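You operate a simulated robot arm through the tools that you are given. There is no shell and no other tool.

The job below is to be done with a simulated robot arm. You get a single attempt, and the scene is never put back.

TASK
Press the orange bush into the bearing block with the screw press.
Fine: down to its flange, which stays on top; block on to the blue rubber pad; leave the press knob turned up and the tray out.

Only the result counts: the job must be done as asked and must still hold three seconds after the hand-in. Knocking over, shifting, dropping, spilling or breaking anything else fails it.

THE ROBOT
A 7-joint arm with a two-finger parallel gripper, fixed in place. Base frame: the origin is on the floor under the middle of its stand, x ahead of it, y to its left, z up; the work surface is at about z = 740. Readings come in mm, rad, newtons and seconds.
With the tool pointing down near the work surface it reaches from about 200 to 680 mm from the base axis. Its first joint turns from -1.152 to 1.152 rad. Payload 2.4 kg.
The tool frame sits at the grasp point between the pads (the TCP): z along the fingers, y along the line on which they close. The tips reach 30 mm beyond it. The gripper opens to 94 mm. The fingers are 28 mm wide and 10 mm thick; the gripper's body (50 by 96 mm) begins 55 mm behind the TCP.
Orientation is that of the tool frame in the base frame, as a unit quaternion [w, x, y, z]. With the fingers straight down and closing along the base's y, the tool's x points along the base's -x, its y along +y and its z along -z.

THE INTERFACE
- The arm moves only by the tool step_arm. Its arguments are lists of equal length, an entry for each row: "xyz": the shift along the tool's x, y, z in units of 50 mm (1.0 is 50 mm), a list of three; "dr": the turn, a rotation vector about the tool's x, y, z in units of 4 degrees (1.0 is 4 degrees), a list of three. In form: {"xyz": [[x, y, z], ...], "dr": [[ax, ay, az], ...]}. A call has 1 to 20 rows; each row shifts and turns the commanded pose from where the row before left it, along the tool's axes as they then stand. "gripper" is the gripper command, from -1 (shut) to 1 (fully open), values between in proportion, set as the call begins (left out, the last holds). A call with a number of a shift or a turn outside -1 to 1 is refused whole. Rows are played at 5 a second. More than 50 mm and 0.15 rad between two rows, or a gripper value outside its range, and nothing of the call is played. Where a pose cannot be reached the arm comes as near as it can. A force on the tool above 40 N (or 10 N above the force at the start of the call, whichever is more), or a blocked arm, ends the call early, and 0.2 s more pass. Each finger travels about 153 mm/s and halts on what it meets, pressing with about 21 N; the grip force reading is that of the motor and also rises with nothing between the fingers. The clock runs only during rows and for 0.2 s after the last one: add rows that do not move to give the fingers time. The reply holds the time, the measured pose of the TCP, the force on the tool along the base axes, the opening and the grip force, in the units named above and with some noise, with the torque about the TCP (base axes, N m) and any sound that the robot's microphone picked up, and new pictures: "pictures" is both (left out), scene, wrist or none.
- Cameras (640 x 400 px; columns grow to the right, rows downward): "scene" is fixed at [52.1, 500.5, 1440.5]; the picture's right is [-0.67, -0.74, 0.00], its down [-0.48, 0.43, -0.77] and it looks along [0.57, -0.51, -0.64] (base axes); focal length 279 px, centre (320, 200). "wrist" rides on the gripper at [76, 14, -102] in the tool frame; the picture's right is [-0.18, 0.98, 0.00], its down [-0.75, -0.14, -0.64] and it looks along [-0.63, -0.12, 0.77] (tool axes); focal length 243 px, centre (320, 200). There is no depth. A picture from a camera that has moved, and an enlarged one, comes with that camera's place and axes in the base frame and with its lens. The place of the scene camera against the robot may be out by one fixed shift of up to 25 mm in any direction.
- close_up(camera, box): a new picture of the part [left, top, right, bottom] of that camera's present view, enlarged. No time passes.
- hand_in(): hands the job in; it is judged then, once.

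Nothing tells you positions but the pictures and the camera data. Unless the task says otherwise, let go and move clear before handing in.

The tools are called as name(argument=value, ...) on one line, values as JSON. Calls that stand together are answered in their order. step_arm: Moves the arm, as the interface text tells. Its arguments: {"type":"object","properties":{"xyz":{"type":"array","items":{"type":"array","items":{"type":"number"}}},"dr":{"type":"array","items":{"type":"array","items":{"type":"number"}}},"gripper":{"type":"number"},"pictures":{"type":"string","enum":["both","scene","wrist","none"]}},"required":["xyz","dr"]} The other tools are called the same way: close_up (camera, box) takes an enlarged picture of a part of a camera's view; hand_in () hands the job in.

At the start:

```text
clock: 0.0
tcp_pos: [314.3, 139.2, 1253.3]
orientation: [0.0, 0.0, 1.0, 0.0]
contact_force: [0.7, -0.4, -0.2]
ft_torque: [-0.01, 0.01, -0.01]
finger_gap: 94.0
gripper_force: 0.1
```

scene: 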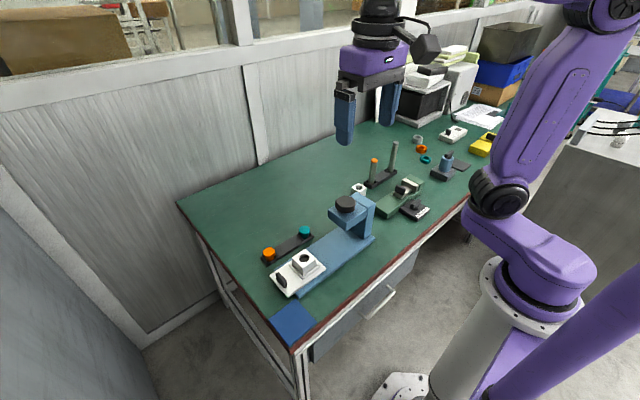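
wrist: 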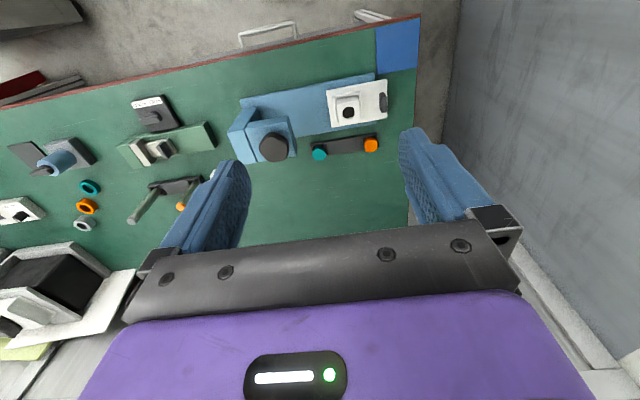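

I see a workbench with a blue screw press with a white sliding tray holding a bearing block, a dark strip with an orange and a teal bush, and a blue rubber pad at the corner. I'll take close-ups to learn the details before moving.

close_up(camera="scene", box=[240, 170, 400, 340])

close_up(camera="wrist", box=[220, 10, 430, 170])

close_up(camera="scene", box=[340, 110, 500, 230])

```text
2.35 times, centred on (320, 255) of scene
camera zoom: at [52.1, 500.5, 1440.5], right [-0.67, -0.74, 0.0], down [-0.48, 0.43, -0.77], along [0.57, -0.51, -0.64], focal length 656 px, centre (320, 71)
```

zoom: 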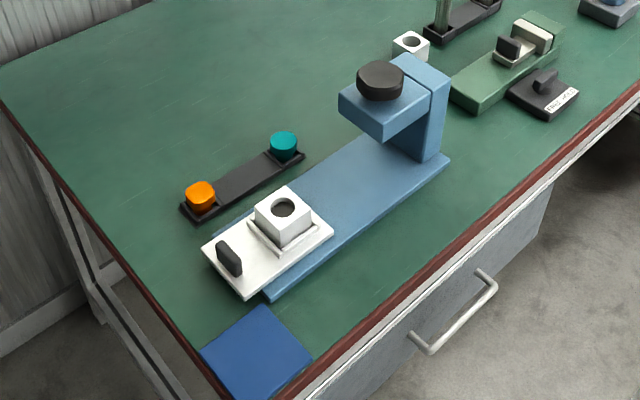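

```text
2.50 times, centred on (325, 90) of wrist
camera zoom: at [237.1, 152.3, 1355.0], right [0.18, 0.98, 0.0], down [0.75, -0.14, 0.64], along [0.63, -0.12, -0.77], focal length 606 px, centre (308, 475)
```

zoom: 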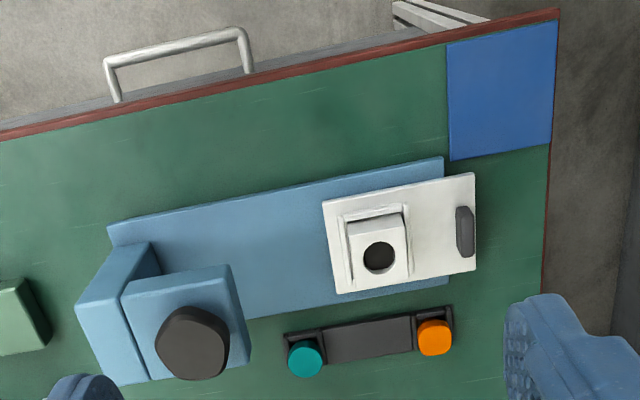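

```text
3.33 times, centred on (420, 170) of scene
camera zoom: at [52.1, 500.5, 1440.5], right [-0.67, -0.74, 0.0], down [-0.48, 0.43, -0.77], along [0.57, -0.51, -0.64], focal length 929 px, centre (-13, 300)
```

zoom: 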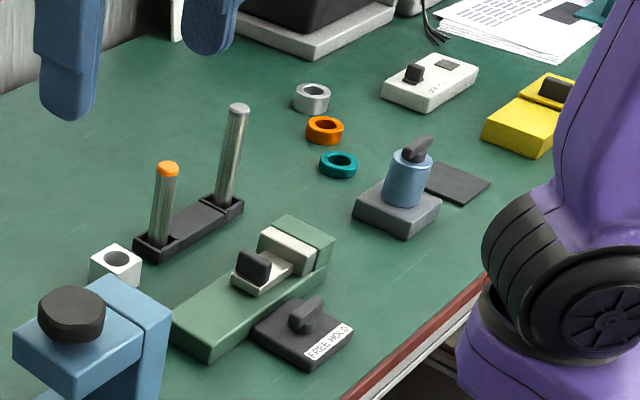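

The press, tray and both bushes in the dark holder are visible, and the blue pad sits at the near-left corner (about x 347, y 299). I'll lower the arm over the press to get a sharper view from the wrist camera.

step_arm(xyz=[[-0.144, 0.044, 0.812], [-0.144, 0.044, 0.812], [-0.144, 0.044, 0.812], [-0.144, 0.044, 0.812], [-0.144, 0.044, 0.812], [0, 0, 0], [0, 0, 0]], dr=[[0, 0, 0], [0, 0, 0], [0, 0, 0], [0, 0, 0], [0, 0, 0], [0, 0, 0], [0, 0, 0]], gripper=1)

```text
clock: 1.6
tcp_pos: [347.2, 148.9, 1046.8]
orientation: [0.0, -0.001, 1.0, 0.0]
contact_force: [-0.9, 0.7, -0.4]
ft_torque: [0.0, 0.02, 0.0]
finger_gap: 93.9
gripper_force: 0.0
camera wrist: at [271.4, 162.8, 1150.1], right [0.18, 0.98, 0.0], down [0.75, -0.14, 0.64], along [0.63, -0.12, -0.77], focal length 243 px, centre (320, 200)
```

scene: 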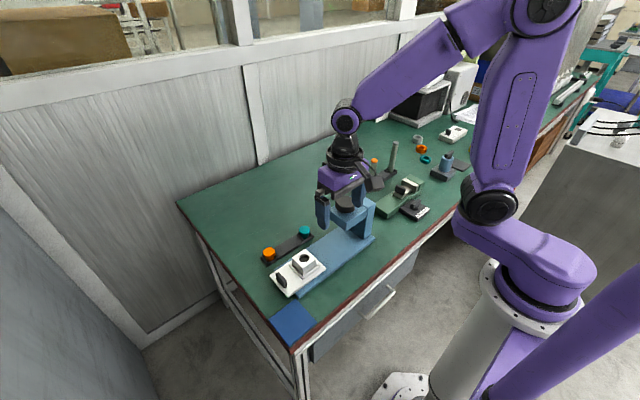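
wrist: 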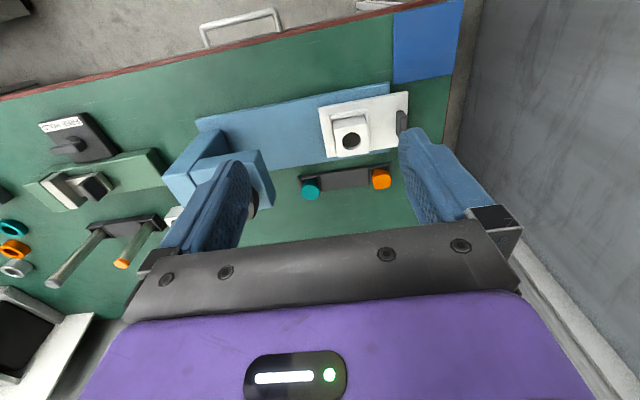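

The arm is at about (347, 149, 1047), and the tray, block and bush holder are in the middle of the wrist view. I'll enlarge those parts.

close_up(camera="wrist", box=[280, 80, 420, 210])

close_up(camera="wrist", box=[150, 80, 420, 230])

close_up(camera="scene", box=[250, 215, 340, 345])

```text
3.08 times, centred on (350, 145) of wrist
camera zoom: at [271.4, 162.8, 1150.1], right [0.18, 0.98, 0.0], down [0.75, -0.14, 0.64], along [0.63, -0.12, -0.77], focal length 746 px, centre (228, 369)
```

zoom: 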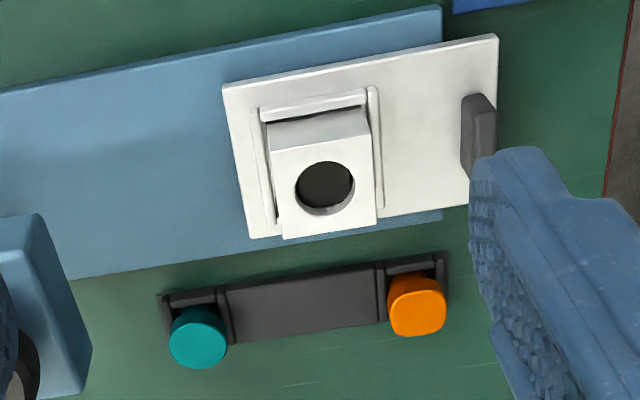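

```text
2.37 times, centred on (285, 155) of wrist
camera zoom: at [271.4, 162.8, 1150.1], right [0.18, 0.98, 0.0], down [0.75, -0.14, 0.64], along [0.63, -0.12, -0.77], focal length 575 px, centre (403, 307)
```

zoom: 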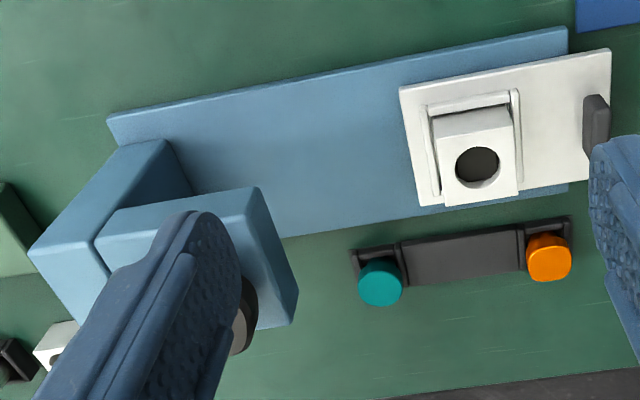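

```text
3.08 times, centred on (295, 280) of scene
camera zoom: at [52.1, 500.5, 1440.5], right [-0.67, -0.74, 0.0], down [-0.48, 0.43, -0.77], along [0.57, -0.51, -0.64], focal length 858 px, centre (397, -46)
```

zoom: 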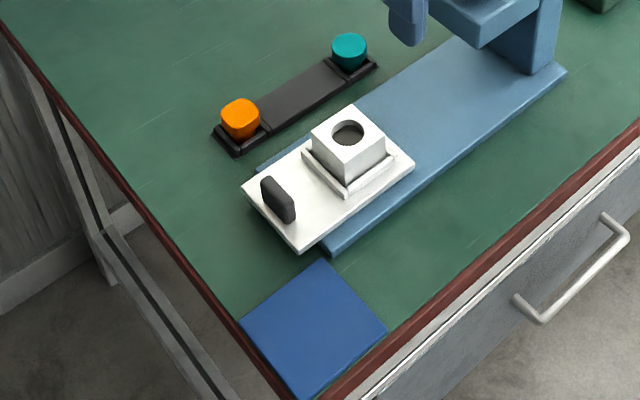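

I estimate the orange bush at about (557, 227) with its top near z 765, and the block hole at about (454, 179) with its top near z 790. I'll move closer for a detailed view of both.

step_arm(xyz=[[-0.48, 0.34, 0.66], [-0.48, 0.34, 0.66], [-0.48, 0.34, 0.66], [-0.48, 0.34, 0.66], [-0.48, 0.34, 0.66], [0, 0, 0], [0, 0, 0]], dr=[[0, 0, 0], [0, 0, 0], [0, 0, 0], [0, 0, 0], [0, 0, 0], [0, 0, 0], [0, 0, 0]], gripper=1)

```text
clock: 3.2
tcp_pos: [470.1, 233.2, 885.7]
orientation: [0.0, 0.0, 1.0, 0.0]
contact_force: [1.1, -0.4, -0.2]
ft_torque: [-0.01, 0.01, -0.01]
finger_gap: 93.8
gripper_force: 0.0
camera wrist: at [392.6, 246.8, 987.1], right [0.18, 0.98, 0.0], down [0.75, -0.14, 0.64], along [0.63, -0.12, -0.77], focal length 243 px, centre (320, 200)
```

scene: 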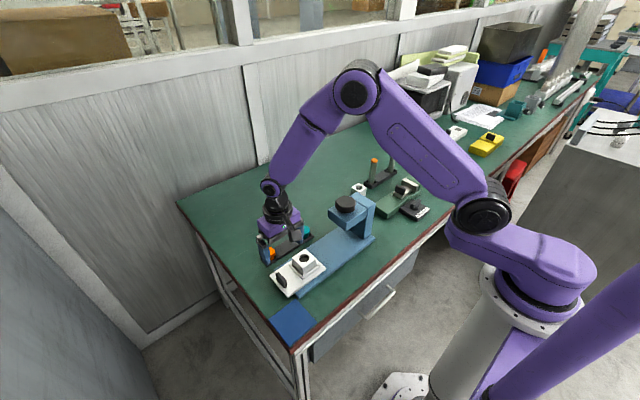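
wrist: 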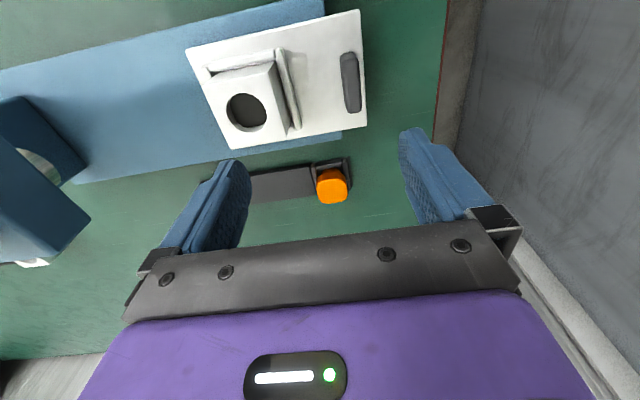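

close_up(camera="wrist", box=[180, 0, 380, 125])

close_up(camera="wrist", box=[280, 140, 380, 220])

```text
3.20 times, centred on (280, 62) of wrist
camera zoom: at [392.6, 246.8, 987.1], right [0.18, 0.98, 0.0], down [0.75, -0.14, 0.64], along [0.63, -0.12, -0.77], focal length 776 px, centre (448, 640)
```

zoom: 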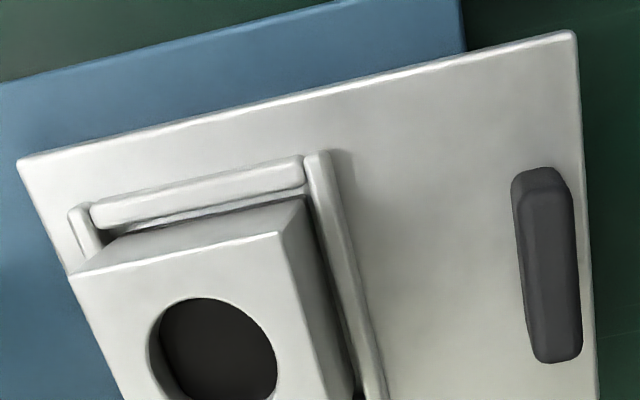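

```text
5.00 times, centred on (330, 180) of wrist
camera zoom: at [392.6, 246.8, 987.1], right [0.18, 0.98, 0.0], down [0.75, -0.14, 0.64], along [0.63, -0.12, -0.77], focal length 1213 px, centre (270, 300)
```

zoom: 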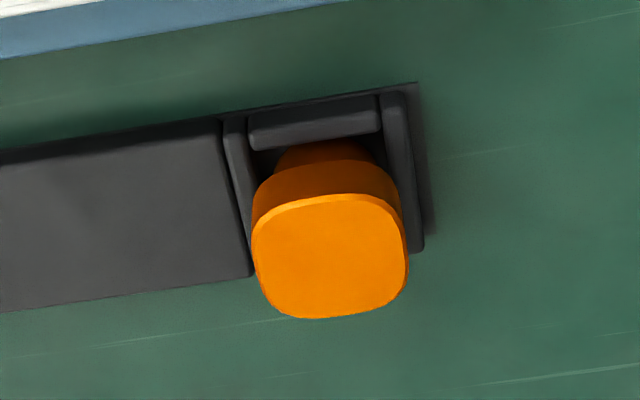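

The orange bush has a rounded-square flange about 34 mm across on a narrower body, and the block is about 44 mm square with its top near z 803. Next I'll enlarge the scene view around the press and raise the arm so I can see the bush from the side.

step_arm(xyz=[[0.6, -0.3, -0.6], [0.6, -0.3, -0.6], [0.6, -0.3, -0.6], [0.6, -0.3, -0.4], [0, 0, 0], [0, 0, 0]], dr=[[0, 0, 0], [0, 0, 0], [0, 0, 0], [0, 0, 0], [0, 0, 0], [0, 0, 0]], gripper=1)

close_up(camera="scene", box=[255, 225, 325, 270])

close_up(camera="scene", box=[265, 245, 335, 300])

close_up(camera="scene", box=[315, 185, 395, 245])

```text
clock: 4.6
tcp_pos: [348.6, 175.8, 994.1]
orientation: [0.0, 0.0, 1.0, 0.0]
contact_force: [0.7, 0.6, -0.3]
ft_torque: [0.0, 0.01, -0.01]
finger_gap: 93.8
gripper_force: 0.0
camera wrist: at [272.1, 188.9, 1096.7], right [0.18, 0.98, 0.0], down [0.75, -0.14, 0.64], along [0.63, -0.12, -0.77], focal length 243 px, centre (320, 200)
```

scene: 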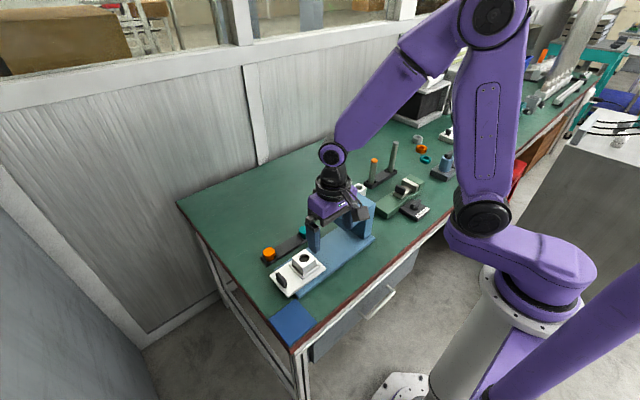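
wrist: 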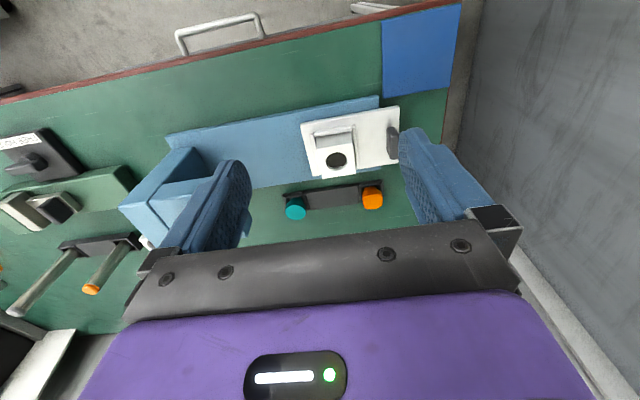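

```text
8.89 times, centred on (290, 248) of scene
camera zoom: at [52.1, 500.5, 1440.5], right [-0.67, -0.74, 0.0], down [-0.48, 0.43, -0.77], along [0.57, -0.51, -0.64], focal length 2478 px, centre (587, -222)
```

zoom: 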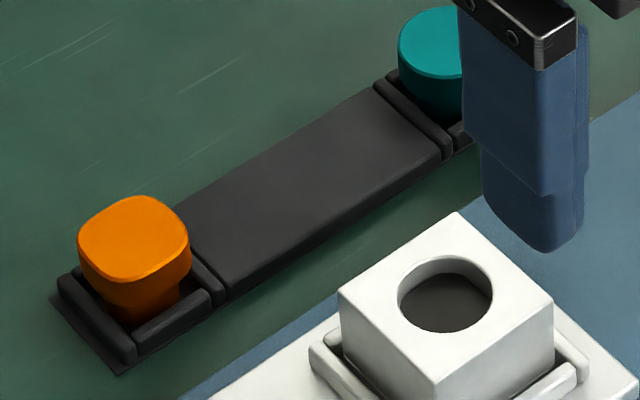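

```text
7.27 times, centred on (300, 272) of scene
camera zoom: at [52.1, 500.5, 1440.5], right [-0.67, -0.74, 0.0], down [-0.48, 0.43, -0.77], along [0.57, -0.51, -0.64], focal length 2028 px, centre (466, -327)
```

zoom: 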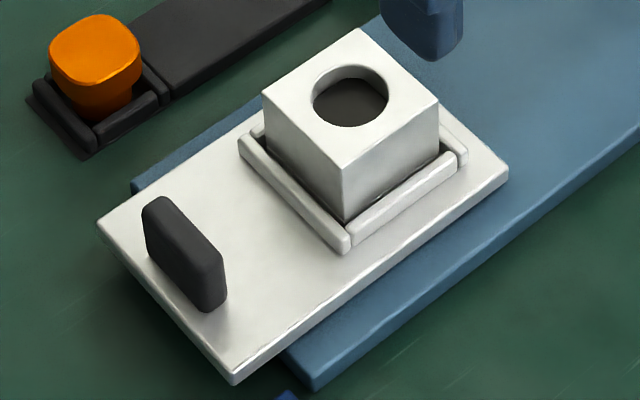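

```text
6.67 times, centred on (355, 215) of scene
camera zoom: at [52.1, 500.5, 1440.5], right [-0.67, -0.74, 0.0], down [-0.48, 0.43, -0.77], along [0.57, -0.51, -0.64], focal length 1859 px, centre (87, 100)
```

zoom: 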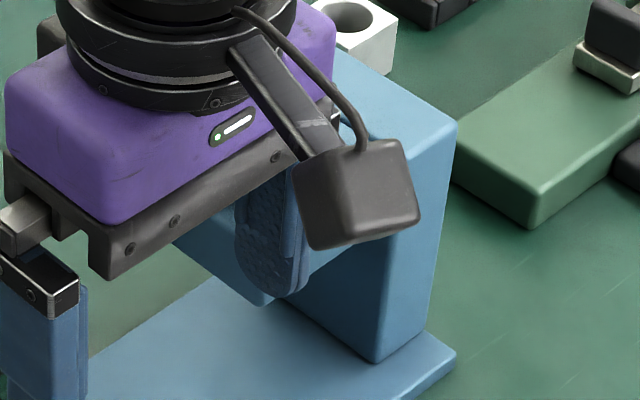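

Now the geometry is clearer: the bush sits in a low nest, and the block sits in a low-railed nest on the sliding tray with the dark grip at its outer end. I'll zoom harder on the bush and on the block.

close_up(camera="scene", box=[259, 243, 283, 269])

close_up(camera="wrist", box=[275, 170, 405, 220])

close_up(camera="wrist", box=[290, 90, 410, 185])

```text
15.38 times, centred on (271, 256) of scene
camera zoom: at [52.1, 500.5, 1440.5], right [-0.67, -0.74, 0.0], down [-0.48, 0.43, -0.77], along [0.57, -0.51, -0.64], focal length 4289 px, centre (1074, -662)
```

zoom: 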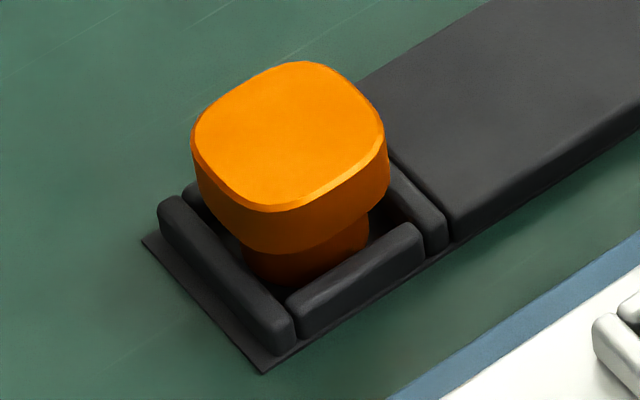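

```text
4.92 times, centred on (340, 195) of wrist
camera zoom: at [272.1, 188.9, 1096.7], right [0.18, 0.98, 0.0], down [0.75, -0.14, 0.64], along [0.63, -0.12, -0.77], focal length 1194 px, centre (222, 225)
```

zoom: 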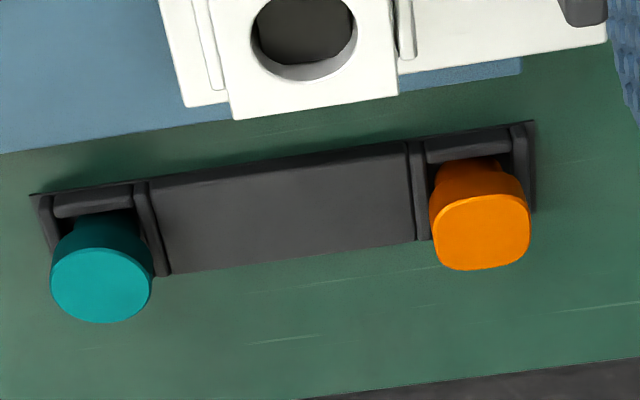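

```text
4.21 times, centred on (350, 138) of wrist
camera zoom: at [272.1, 188.9, 1096.7], right [0.18, 0.98, 0.0], down [0.75, -0.14, 0.64], along [0.63, -0.12, -0.77], focal length 1022 px, centre (194, 463)
```

zoom: 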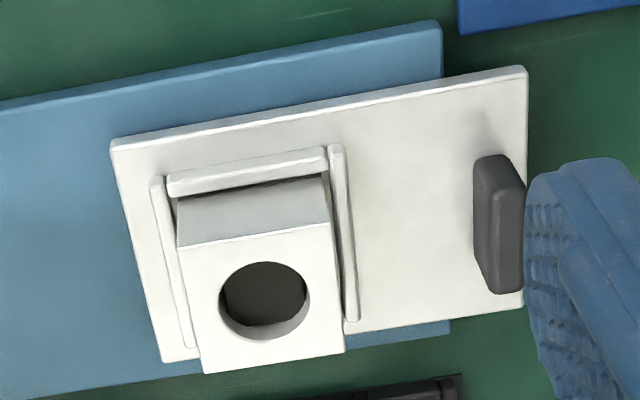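

I take the bush centre to be about (556, 230), top near z 771 and flange underside near z 759, with the nest rails up to about z 752. I'll move above it, turn about 2.5° to match the holder, and check the alignment.

step_arm(xyz=[[-0.69, 0.18, 0.46], [-0.69, 0.18, 0.46], [-0.69, 0.18, 0.46], [-0.69, 0.18, 0.46], [-0.69, 0.18, 0.46], [-0.69, 0.18, 0.46], [0, 0, 0], [0, 0, 0]], dr=[[0, 0, -0.62], [0, 0, 0], [0, 0, 0], [0, 0, 0], [0, 0, 0], [0, 0, 0], [0, 0, 0], [0, 0, 0]], gripper=1)

close_up(camera="wrist", box=[200, 100, 440, 250])

```text
clock: 6.4
tcp_pos: [556.6, 236.0, 856.2]
orientation: [0.0, -0.022, 1.0, -0.001]
contact_force: [-0.4, 0.6, 0.3]
ft_torque: [0.01, -0.02, -0.02]
finger_gap: 94.2
gripper_force: 0.0
camera wrist: at [478.9, 245.6, 958.8], right [0.14, 0.99, 0.0], down [0.76, -0.11, 0.64], along [0.64, -0.09, -0.77], focal length 243 px, centre (320, 200)
```

scene: 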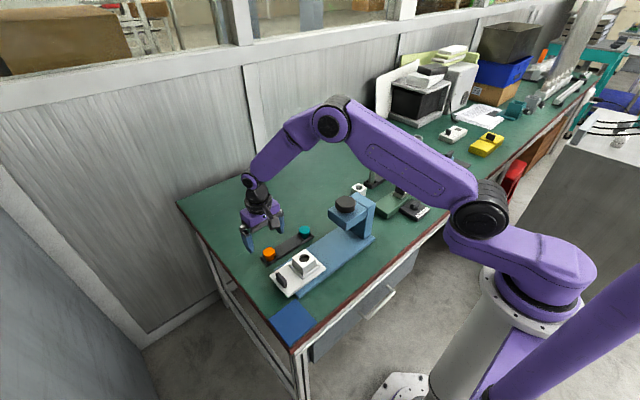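
wrist: 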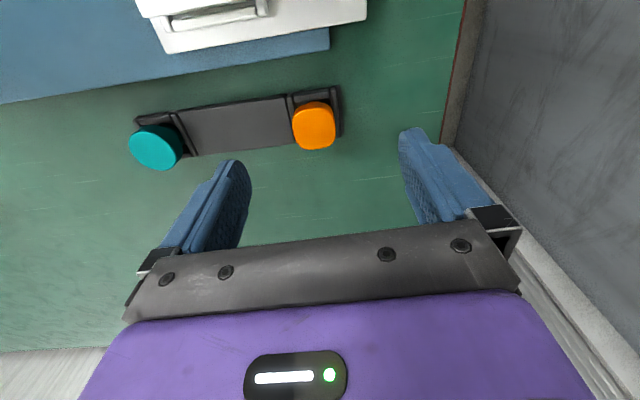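

```text
2.67 times, centred on (320, 175) of wrist
camera zoom: at [478.9, 245.6, 958.8], right [0.14, 0.99, 0.0], down [0.76, -0.11, 0.64], along [0.64, -0.09, -0.77], focal length 647 px, centre (320, 267)
```

zoom: 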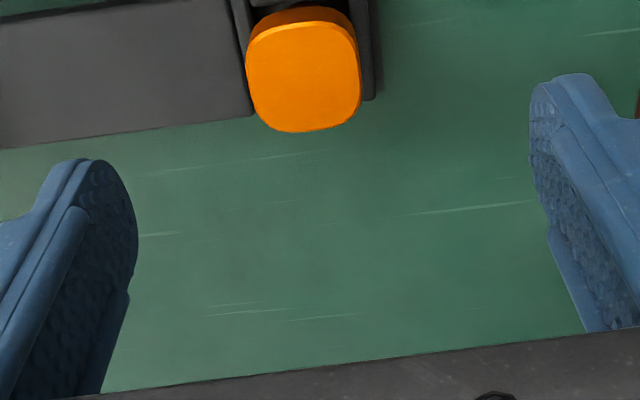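

The bush appears about 4 mm further out and 6 mm to the right of the gripper centre. I'll correct that and lower part way, with the tips still above the flange, then check again.

step_arm(xyz=[[-0.08, -0.12, 0.0], [0, 0, 0.4], [0, 0, 0.4], [0, 0, 0], [0, 0, 0]], dr=[[0, 0, 0], [0, 0, 0], [0, 0, 0], [0, 0, 0], [0, 0, 0]], gripper=1)

close_up(camera="wrist", box=[200, 100, 440, 250])

close_up(camera="scene", box=[235, 220, 305, 270])

```text
clock: 7.6
tcp_pos: [558.1, 228.8, 816.9]
orientation: [0.0, -0.022, 1.0, 0.0]
contact_force: [0.6, 0.0, 0.3]
ft_torque: [0.0, -0.02, -0.01]
finger_gap: 93.9
gripper_force: 0.1
camera wrist: at [481.3, 240.4, 918.6], right [0.14, 0.99, 0.0], down [0.76, -0.11, 0.64], along [0.64, -0.09, -0.77], focal length 243 px, centre (320, 200)
```

scene: 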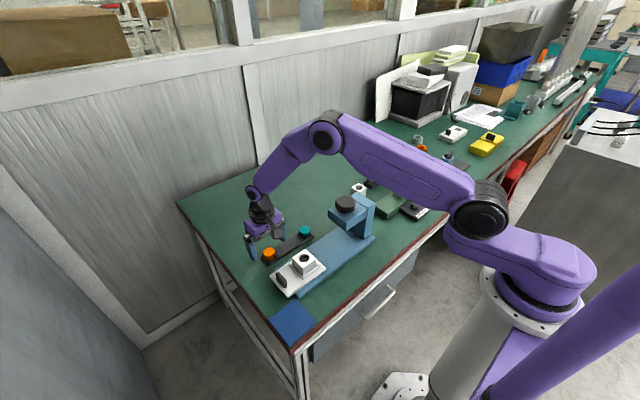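
wrist: 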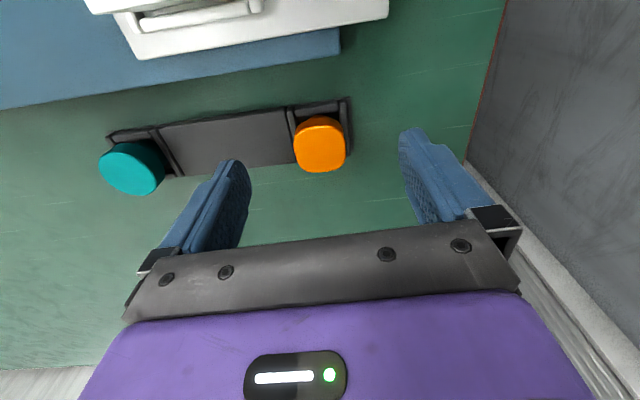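

```text
2.67 times, centred on (320, 175) of wrist
camera zoom: at [481.3, 240.4, 918.6], right [0.14, 0.99, 0.0], down [0.76, -0.11, 0.64], along [0.64, -0.09, -0.77], focal length 647 px, centre (320, 267)
```

zoom: 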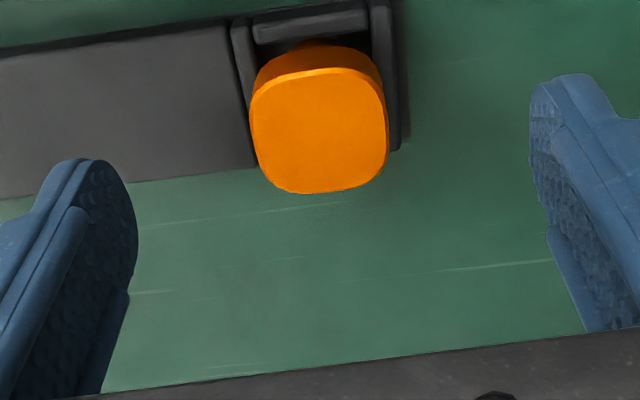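

```text
8.00 times, centred on (270, 245) of scene
camera zoom: at [52.1, 500.5, 1440.5], right [-0.67, -0.74, 0.0], down [-0.48, 0.43, -0.77], along [0.57, -0.51, -0.64], focal length 2230 px, centre (720, -160)
```

zoom: 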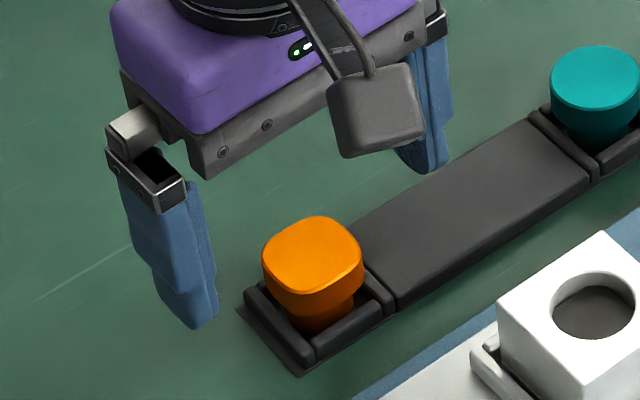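

The bush is now nearly centred between the fingers, only about 2–4 mm further out. I'll nudge outward and lower so the tips come level with the flange top, then check once more before going to grip height.

step_arm(xyz=[[-0.05, 0, 0.2], [0, 0, 0.14], [0, 0, 0], [0, 0, 0]], dr=[[0, 0, 0], [0, 0, 0], [0, 0, 0], [0, 0, 0]], gripper=1)

close_up(camera="wrist", box=[200, 100, 440, 250])

close_up(camera="scene", box=[235, 220, 305, 270])

```text
clock: 8.6
tcp_pos: [561.0, 232.6, 798.7]
orientation: [0.0, -0.022, 1.0, -0.001]
contact_force: [0.5, -0.7, -0.4]
ft_torque: [0.0, -0.01, 0.04]
finger_gap: 94.0
gripper_force: 0.2
camera wrist: at [484.2, 242.0, 901.9], right [0.14, 0.99, 0.0], down [0.76, -0.11, 0.64], along [0.64, -0.09, -0.77], focal length 243 px, centre (320, 200)
```

scene: 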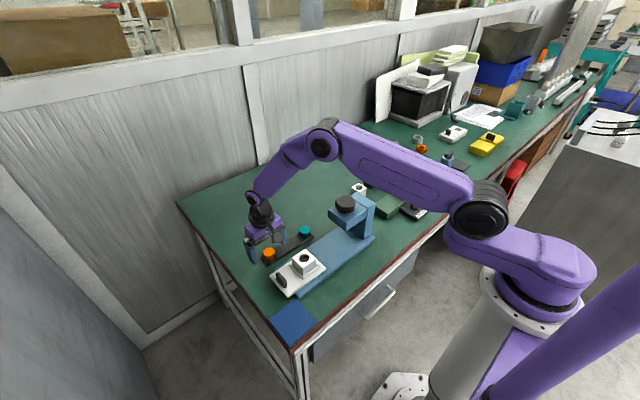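
wrist: 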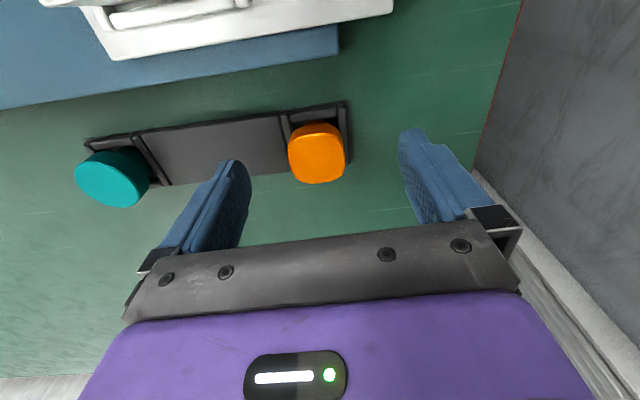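

```text
2.67 times, centred on (320, 175) of wrist
camera zoom: at [484.2, 242.0, 901.9], right [0.14, 0.99, 0.0], down [0.76, -0.11, 0.64], along [0.64, -0.09, -0.77], focal length 647 px, centre (320, 267)
```

zoom: 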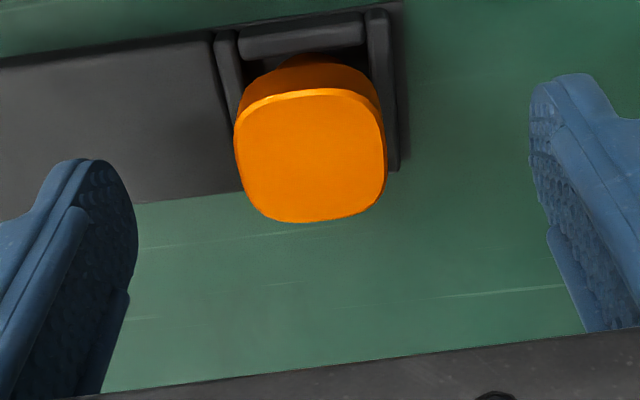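

```text
8.00 times, centred on (270, 245) of scene
camera zoom: at [52.1, 500.5, 1440.5], right [-0.67, -0.74, 0.0], down [-0.48, 0.43, -0.77], along [0.57, -0.51, -0.64], focal length 2230 px, centre (720, -160)
```

zoom: 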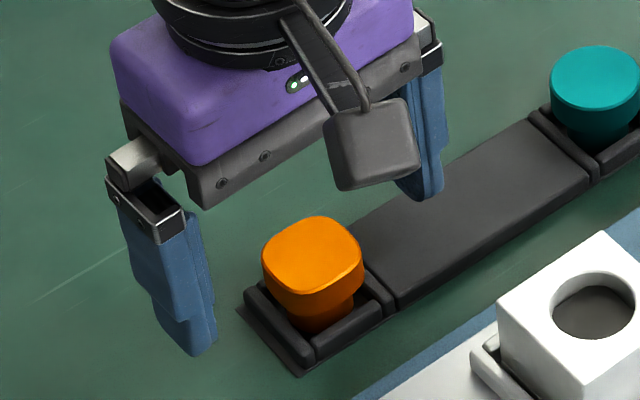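

The bush is centred within about 2 mm. I'll shift 2 mm across and lower to grip height, with the tips around z 758.

step_arm(xyz=[[0, -0.045, 0.1], [0, 0, 0.11], [0, 0, 0], [0, 0, 0]], dr=[[0, 0, 0], [0, 0, 0], [0, 0, 0], [0, 0, 0]], gripper=1)

close_up(camera="wrist", box=[200, 100, 440, 250])

close_up(camera="scene", box=[235, 220, 305, 270])

```text
clock: 9.6
tcp_pos: [561.2, 229.9, 788.1]
orientation: [0.0, -0.022, 1.0, -0.001]
contact_force: [0.2, -0.8, 0.2]
ft_torque: [0.04, 0.0, 0.01]
finger_gap: 94.3
gripper_force: 0.0
camera wrist: at [484.0, 239.1, 890.7], right [0.14, 0.99, 0.0], down [0.76, -0.11, 0.64], along [0.64, -0.09, -0.77], focal length 243 px, centre (320, 200)
```

scene: 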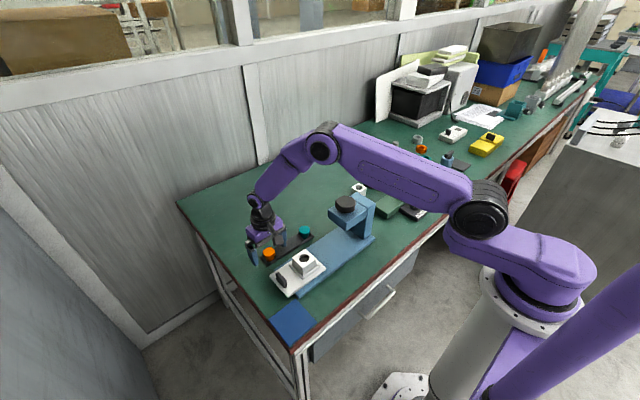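
wrist: 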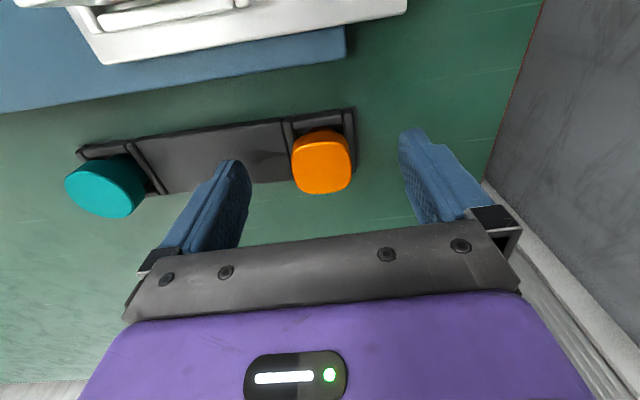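

```text
2.67 times, centred on (320, 175) of wrist
camera zoom: at [484.0, 239.1, 890.7], right [0.14, 0.99, 0.0], down [0.76, -0.11, 0.64], along [0.64, -0.09, -0.77], focal length 647 px, centre (320, 267)
```

zoom: 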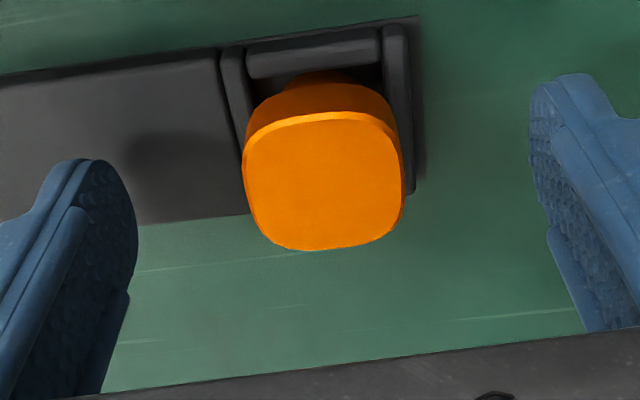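

```text
8.00 times, centred on (270, 245) of scene
camera zoom: at [52.1, 500.5, 1440.5], right [-0.67, -0.74, 0.0], down [-0.48, 0.43, -0.77], along [0.57, -0.51, -0.64], focal length 2230 px, centre (720, -160)
```

zoom: 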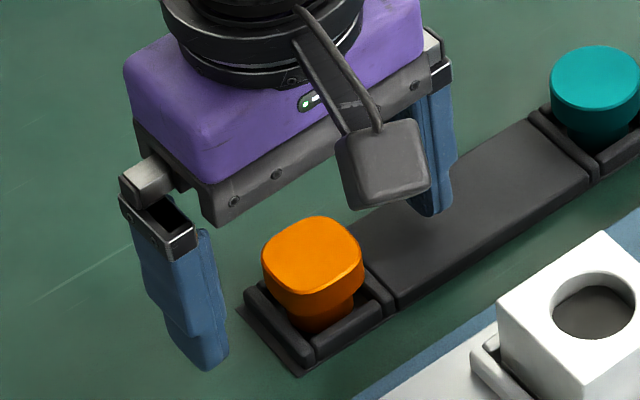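

The bush is centred between the fingers at grip height. I'll close the gripper on the flange.

step_arm(xyz=[[0, 0, 0], [0, 0, 0], [0, 0, 0], [0, 0, 0]], dr=[[0, 0, 0], [0, 0, 0], [0, 0, 0], [0, 0, 0]], gripper=-1)

close_up(camera="wrist", box=[200, 100, 440, 250])

close_up(camera="scene", box=[235, 220, 305, 270])

```text
clock: 10.6
tcp_pos: [560.7, 229.4, 789.2]
orientation: [0.0, -0.022, 1.0, 0.0]
contact_force: [0.7, 0.7, 2.7]
ft_torque: [0.01, -0.01, 0.0]
finger_gap: 36.8
gripper_force: 20.9
camera wrist: at [484.0, 239.2, 890.8], right [0.14, 0.99, 0.0], down [0.76, -0.11, 0.64], along [0.64, -0.09, -0.77], focal length 243 px, centre (320, 200)
```

scene: 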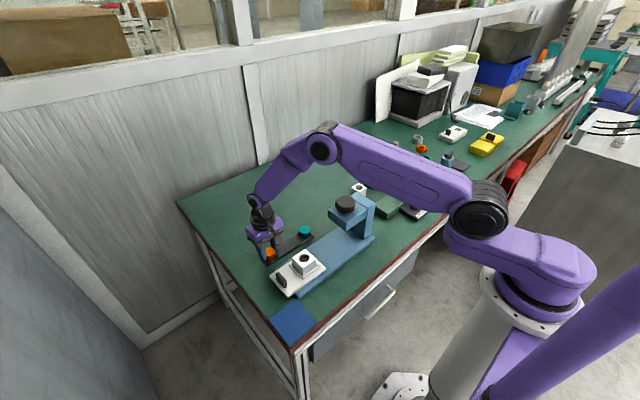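
wrist: 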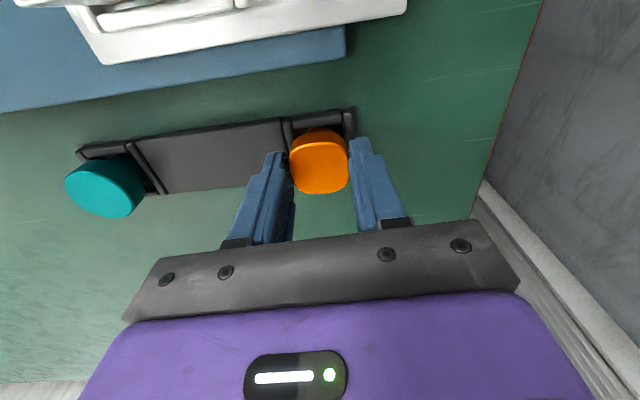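

```text
2.67 times, centred on (320, 175) of wrist
camera zoom: at [484.0, 239.2, 890.8], right [0.14, 0.99, 0.0], down [0.76, -0.11, 0.64], along [0.64, -0.09, -0.77], focal length 647 px, centre (320, 267)
```

zoom: 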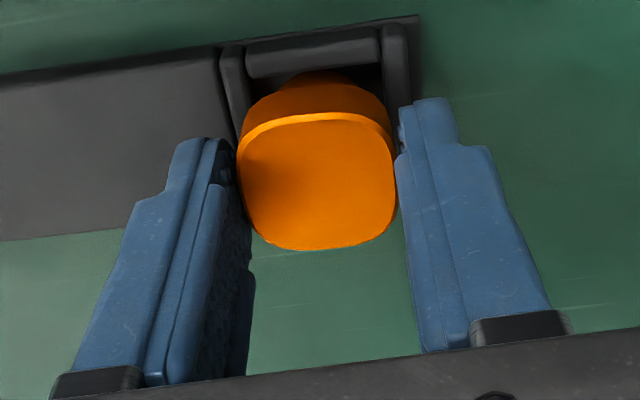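

```text
8.00 times, centred on (270, 245) of scene
camera zoom: at [52.1, 500.5, 1440.5], right [-0.67, -0.74, 0.0], down [-0.48, 0.43, -0.77], along [0.57, -0.51, -0.64], focal length 2230 px, centre (720, -160)
```

zoom: 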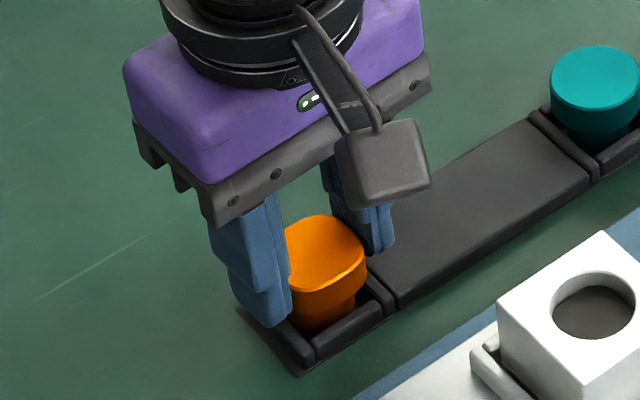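

The flange is gripped at a gap of 36.8 mm. I'll lift straight up.

step_arm(xyz=[[0, 0, -0.2], [0, 0, -0.4], [0, 0, -0.6], [0, 0, -0.6], [0, 0, 0], [0, 0, 0]], dr=[[0, 0, 0], [0, 0, 0], [0, 0, 0], [0, 0, 0], [0, 0, 0], [0, 0, 0]], gripper=-1)

close_up(camera="wrist", box=[200, 100, 440, 250])

close_up(camera="scene", box=[235, 190, 335, 270])

```text
clock: 12.0
tcp_pos: [560.6, 227.3, 877.4]
orientation: [0.0, -0.022, 1.0, 0.0]
contact_force: [0.0, 0.8, -0.7]
ft_torque: [0.0, 0.0, 0.0]
finger_gap: 0.2
gripper_force: 21.0
camera wrist: at [484.1, 237.3, 980.8], right [0.14, 0.99, 0.0], down [0.76, -0.11, 0.64], along [0.64, -0.09, -0.77], focal length 243 px, centre (320, 200)
```

scene: 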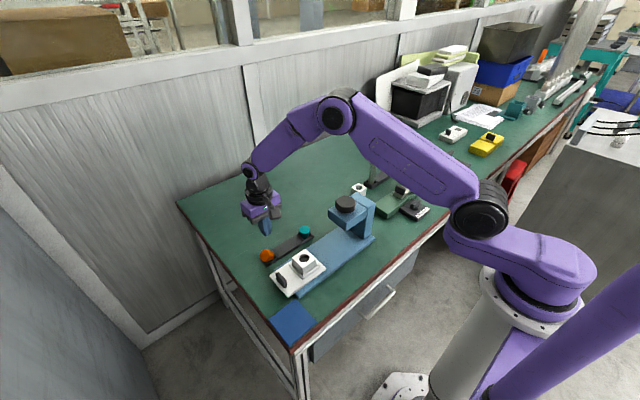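
wrist: 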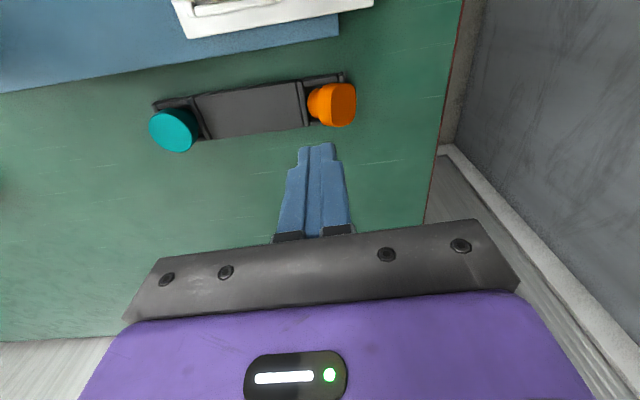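

```text
2.67 times, centred on (320, 175) of wrist
camera zoom: at [484.1, 237.3, 980.8], right [0.14, 0.99, 0.0], down [0.76, -0.11, 0.64], along [0.64, -0.09, -0.77], focal length 647 px, centre (320, 267)
```

zoom: 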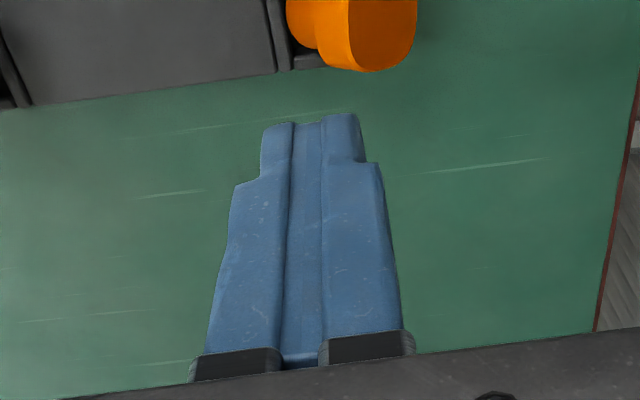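

```text
5.00 times, centred on (285, 230) of scene
camera zoom: at [52.1, 500.5, 1440.5], right [-0.67, -0.74, 0.0], down [-0.48, 0.43, -0.77], along [0.57, -0.51, -0.64], focal length 1394 px, centre (495, 50)
```

zoom: 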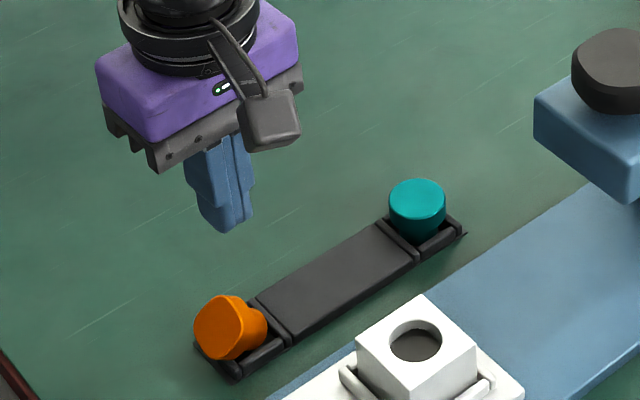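

The bush slipped out of the grip and tipped over in its nest. I'll look closely at how it lies now before trying again.

close_up(camera="scene", box=[255, 240, 295, 270])

close_up(camera="wrist", box=[280, 60, 380, 140])

close_up(camera="wrist", box=[260, 130, 370, 250])

```text
13.33 times, centred on (275, 255) of scene
camera zoom: at [52.1, 500.5, 1440.5], right [-0.67, -0.74, 0.0], down [-0.48, 0.43, -0.77], along [0.57, -0.51, -0.64], focal length 3717 px, centre (920, -533)
```

zoom: 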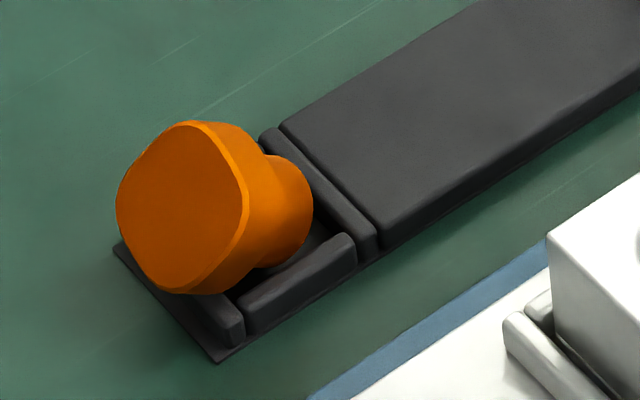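

```text
5.00 times, centred on (330, 100) of wrist
camera zoom: at [484.1, 237.3, 980.8], right [0.14, 0.99, 0.0], down [0.76, -0.11, 0.64], along [0.64, -0.09, -0.77], focal length 1213 px, centre (270, 700)
```

zoom: 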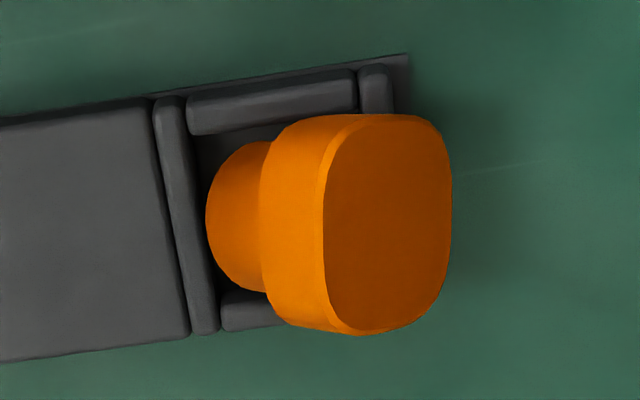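

```text
3.33 times, centred on (315, 190) of wrist
camera zoom: at [484.1, 237.3, 980.8], right [0.14, 0.99, 0.0], down [0.76, -0.11, 0.64], along [0.64, -0.09, -0.77], focal length 809 px, centre (337, 233)
```

zoom: 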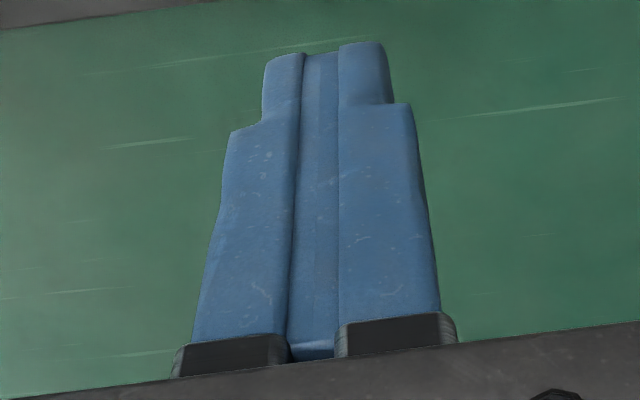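

The bush now leans about 50° from upright toward +y, with its flange centre near (556, 243, 768) and flat sides still facing ±x. I think it slipped because I gripped it with the rounded tip ends. I'll re-grip along x with the tool tilted, so first I'll raise the arm and turn the wrist 90°.

step_arm(xyz=[[0, 0, -0.4], [0, 0, -0.4], [0, 0, 0], [0, 0, 0], [0, 0, 0], [0, 0, 0], [0, 0, 0], [0, 0, 0], [0, 0, 0], [0, 0, 0], [0, 0, 0], [0, 0, 0], [0, 0, 0], [0, 0, 0], [0, 0, 0], [0, 0, 0], [0, 0, 0], [0, 0, 0], [0, 0, 0], [0, 0, 0]], dr=[[0, 0, -1], [0, 0, -1], [0, 0, -1], [0, 0, -1], [0, 0, -1], [0, 0, -1], [0, 0, -1], [0, 0, -1], [0, 0, -1], [0, 0, -1], [0, 0, -1], [0, 0, -1], [0, 0, -1], [0, 0, -1], [0, 0, -1], [0, 0, -1], [0, 0, -1], [0, 0, -1], [0, 0, -1], [0, 0, -1]], gripper=1)

```text
clock: 16.2
tcp_pos: [562.4, 228.1, 918.5]
orientation: [0.0, -0.66, 0.751, 0.0]
contact_force: [0.8, 0.4, -0.1]
ft_torque: [0.02, 0.0, -0.02]
finger_gap: 94.1
gripper_force: 0.0
camera wrist: at [537.5, 153.9, 1021.4], right [-0.95, 0.31, 0.0], down [0.24, 0.73, 0.64], along [0.2, 0.61, -0.77], focal length 243 px, centre (320, 200)
```

scene: 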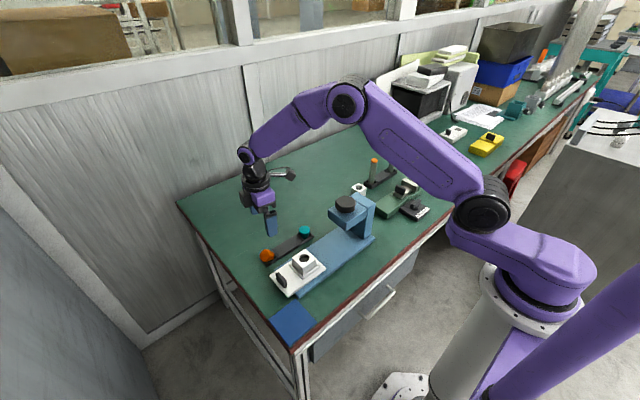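
wrist: 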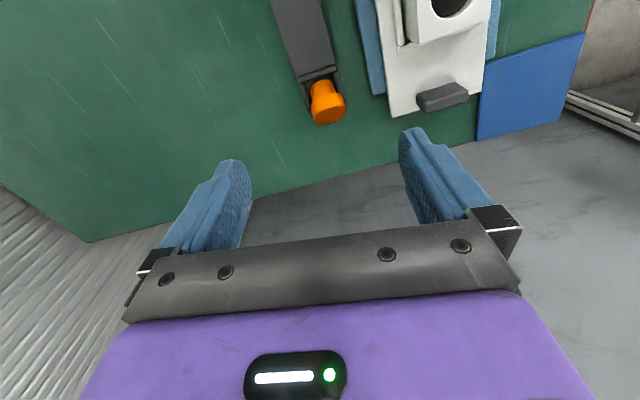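

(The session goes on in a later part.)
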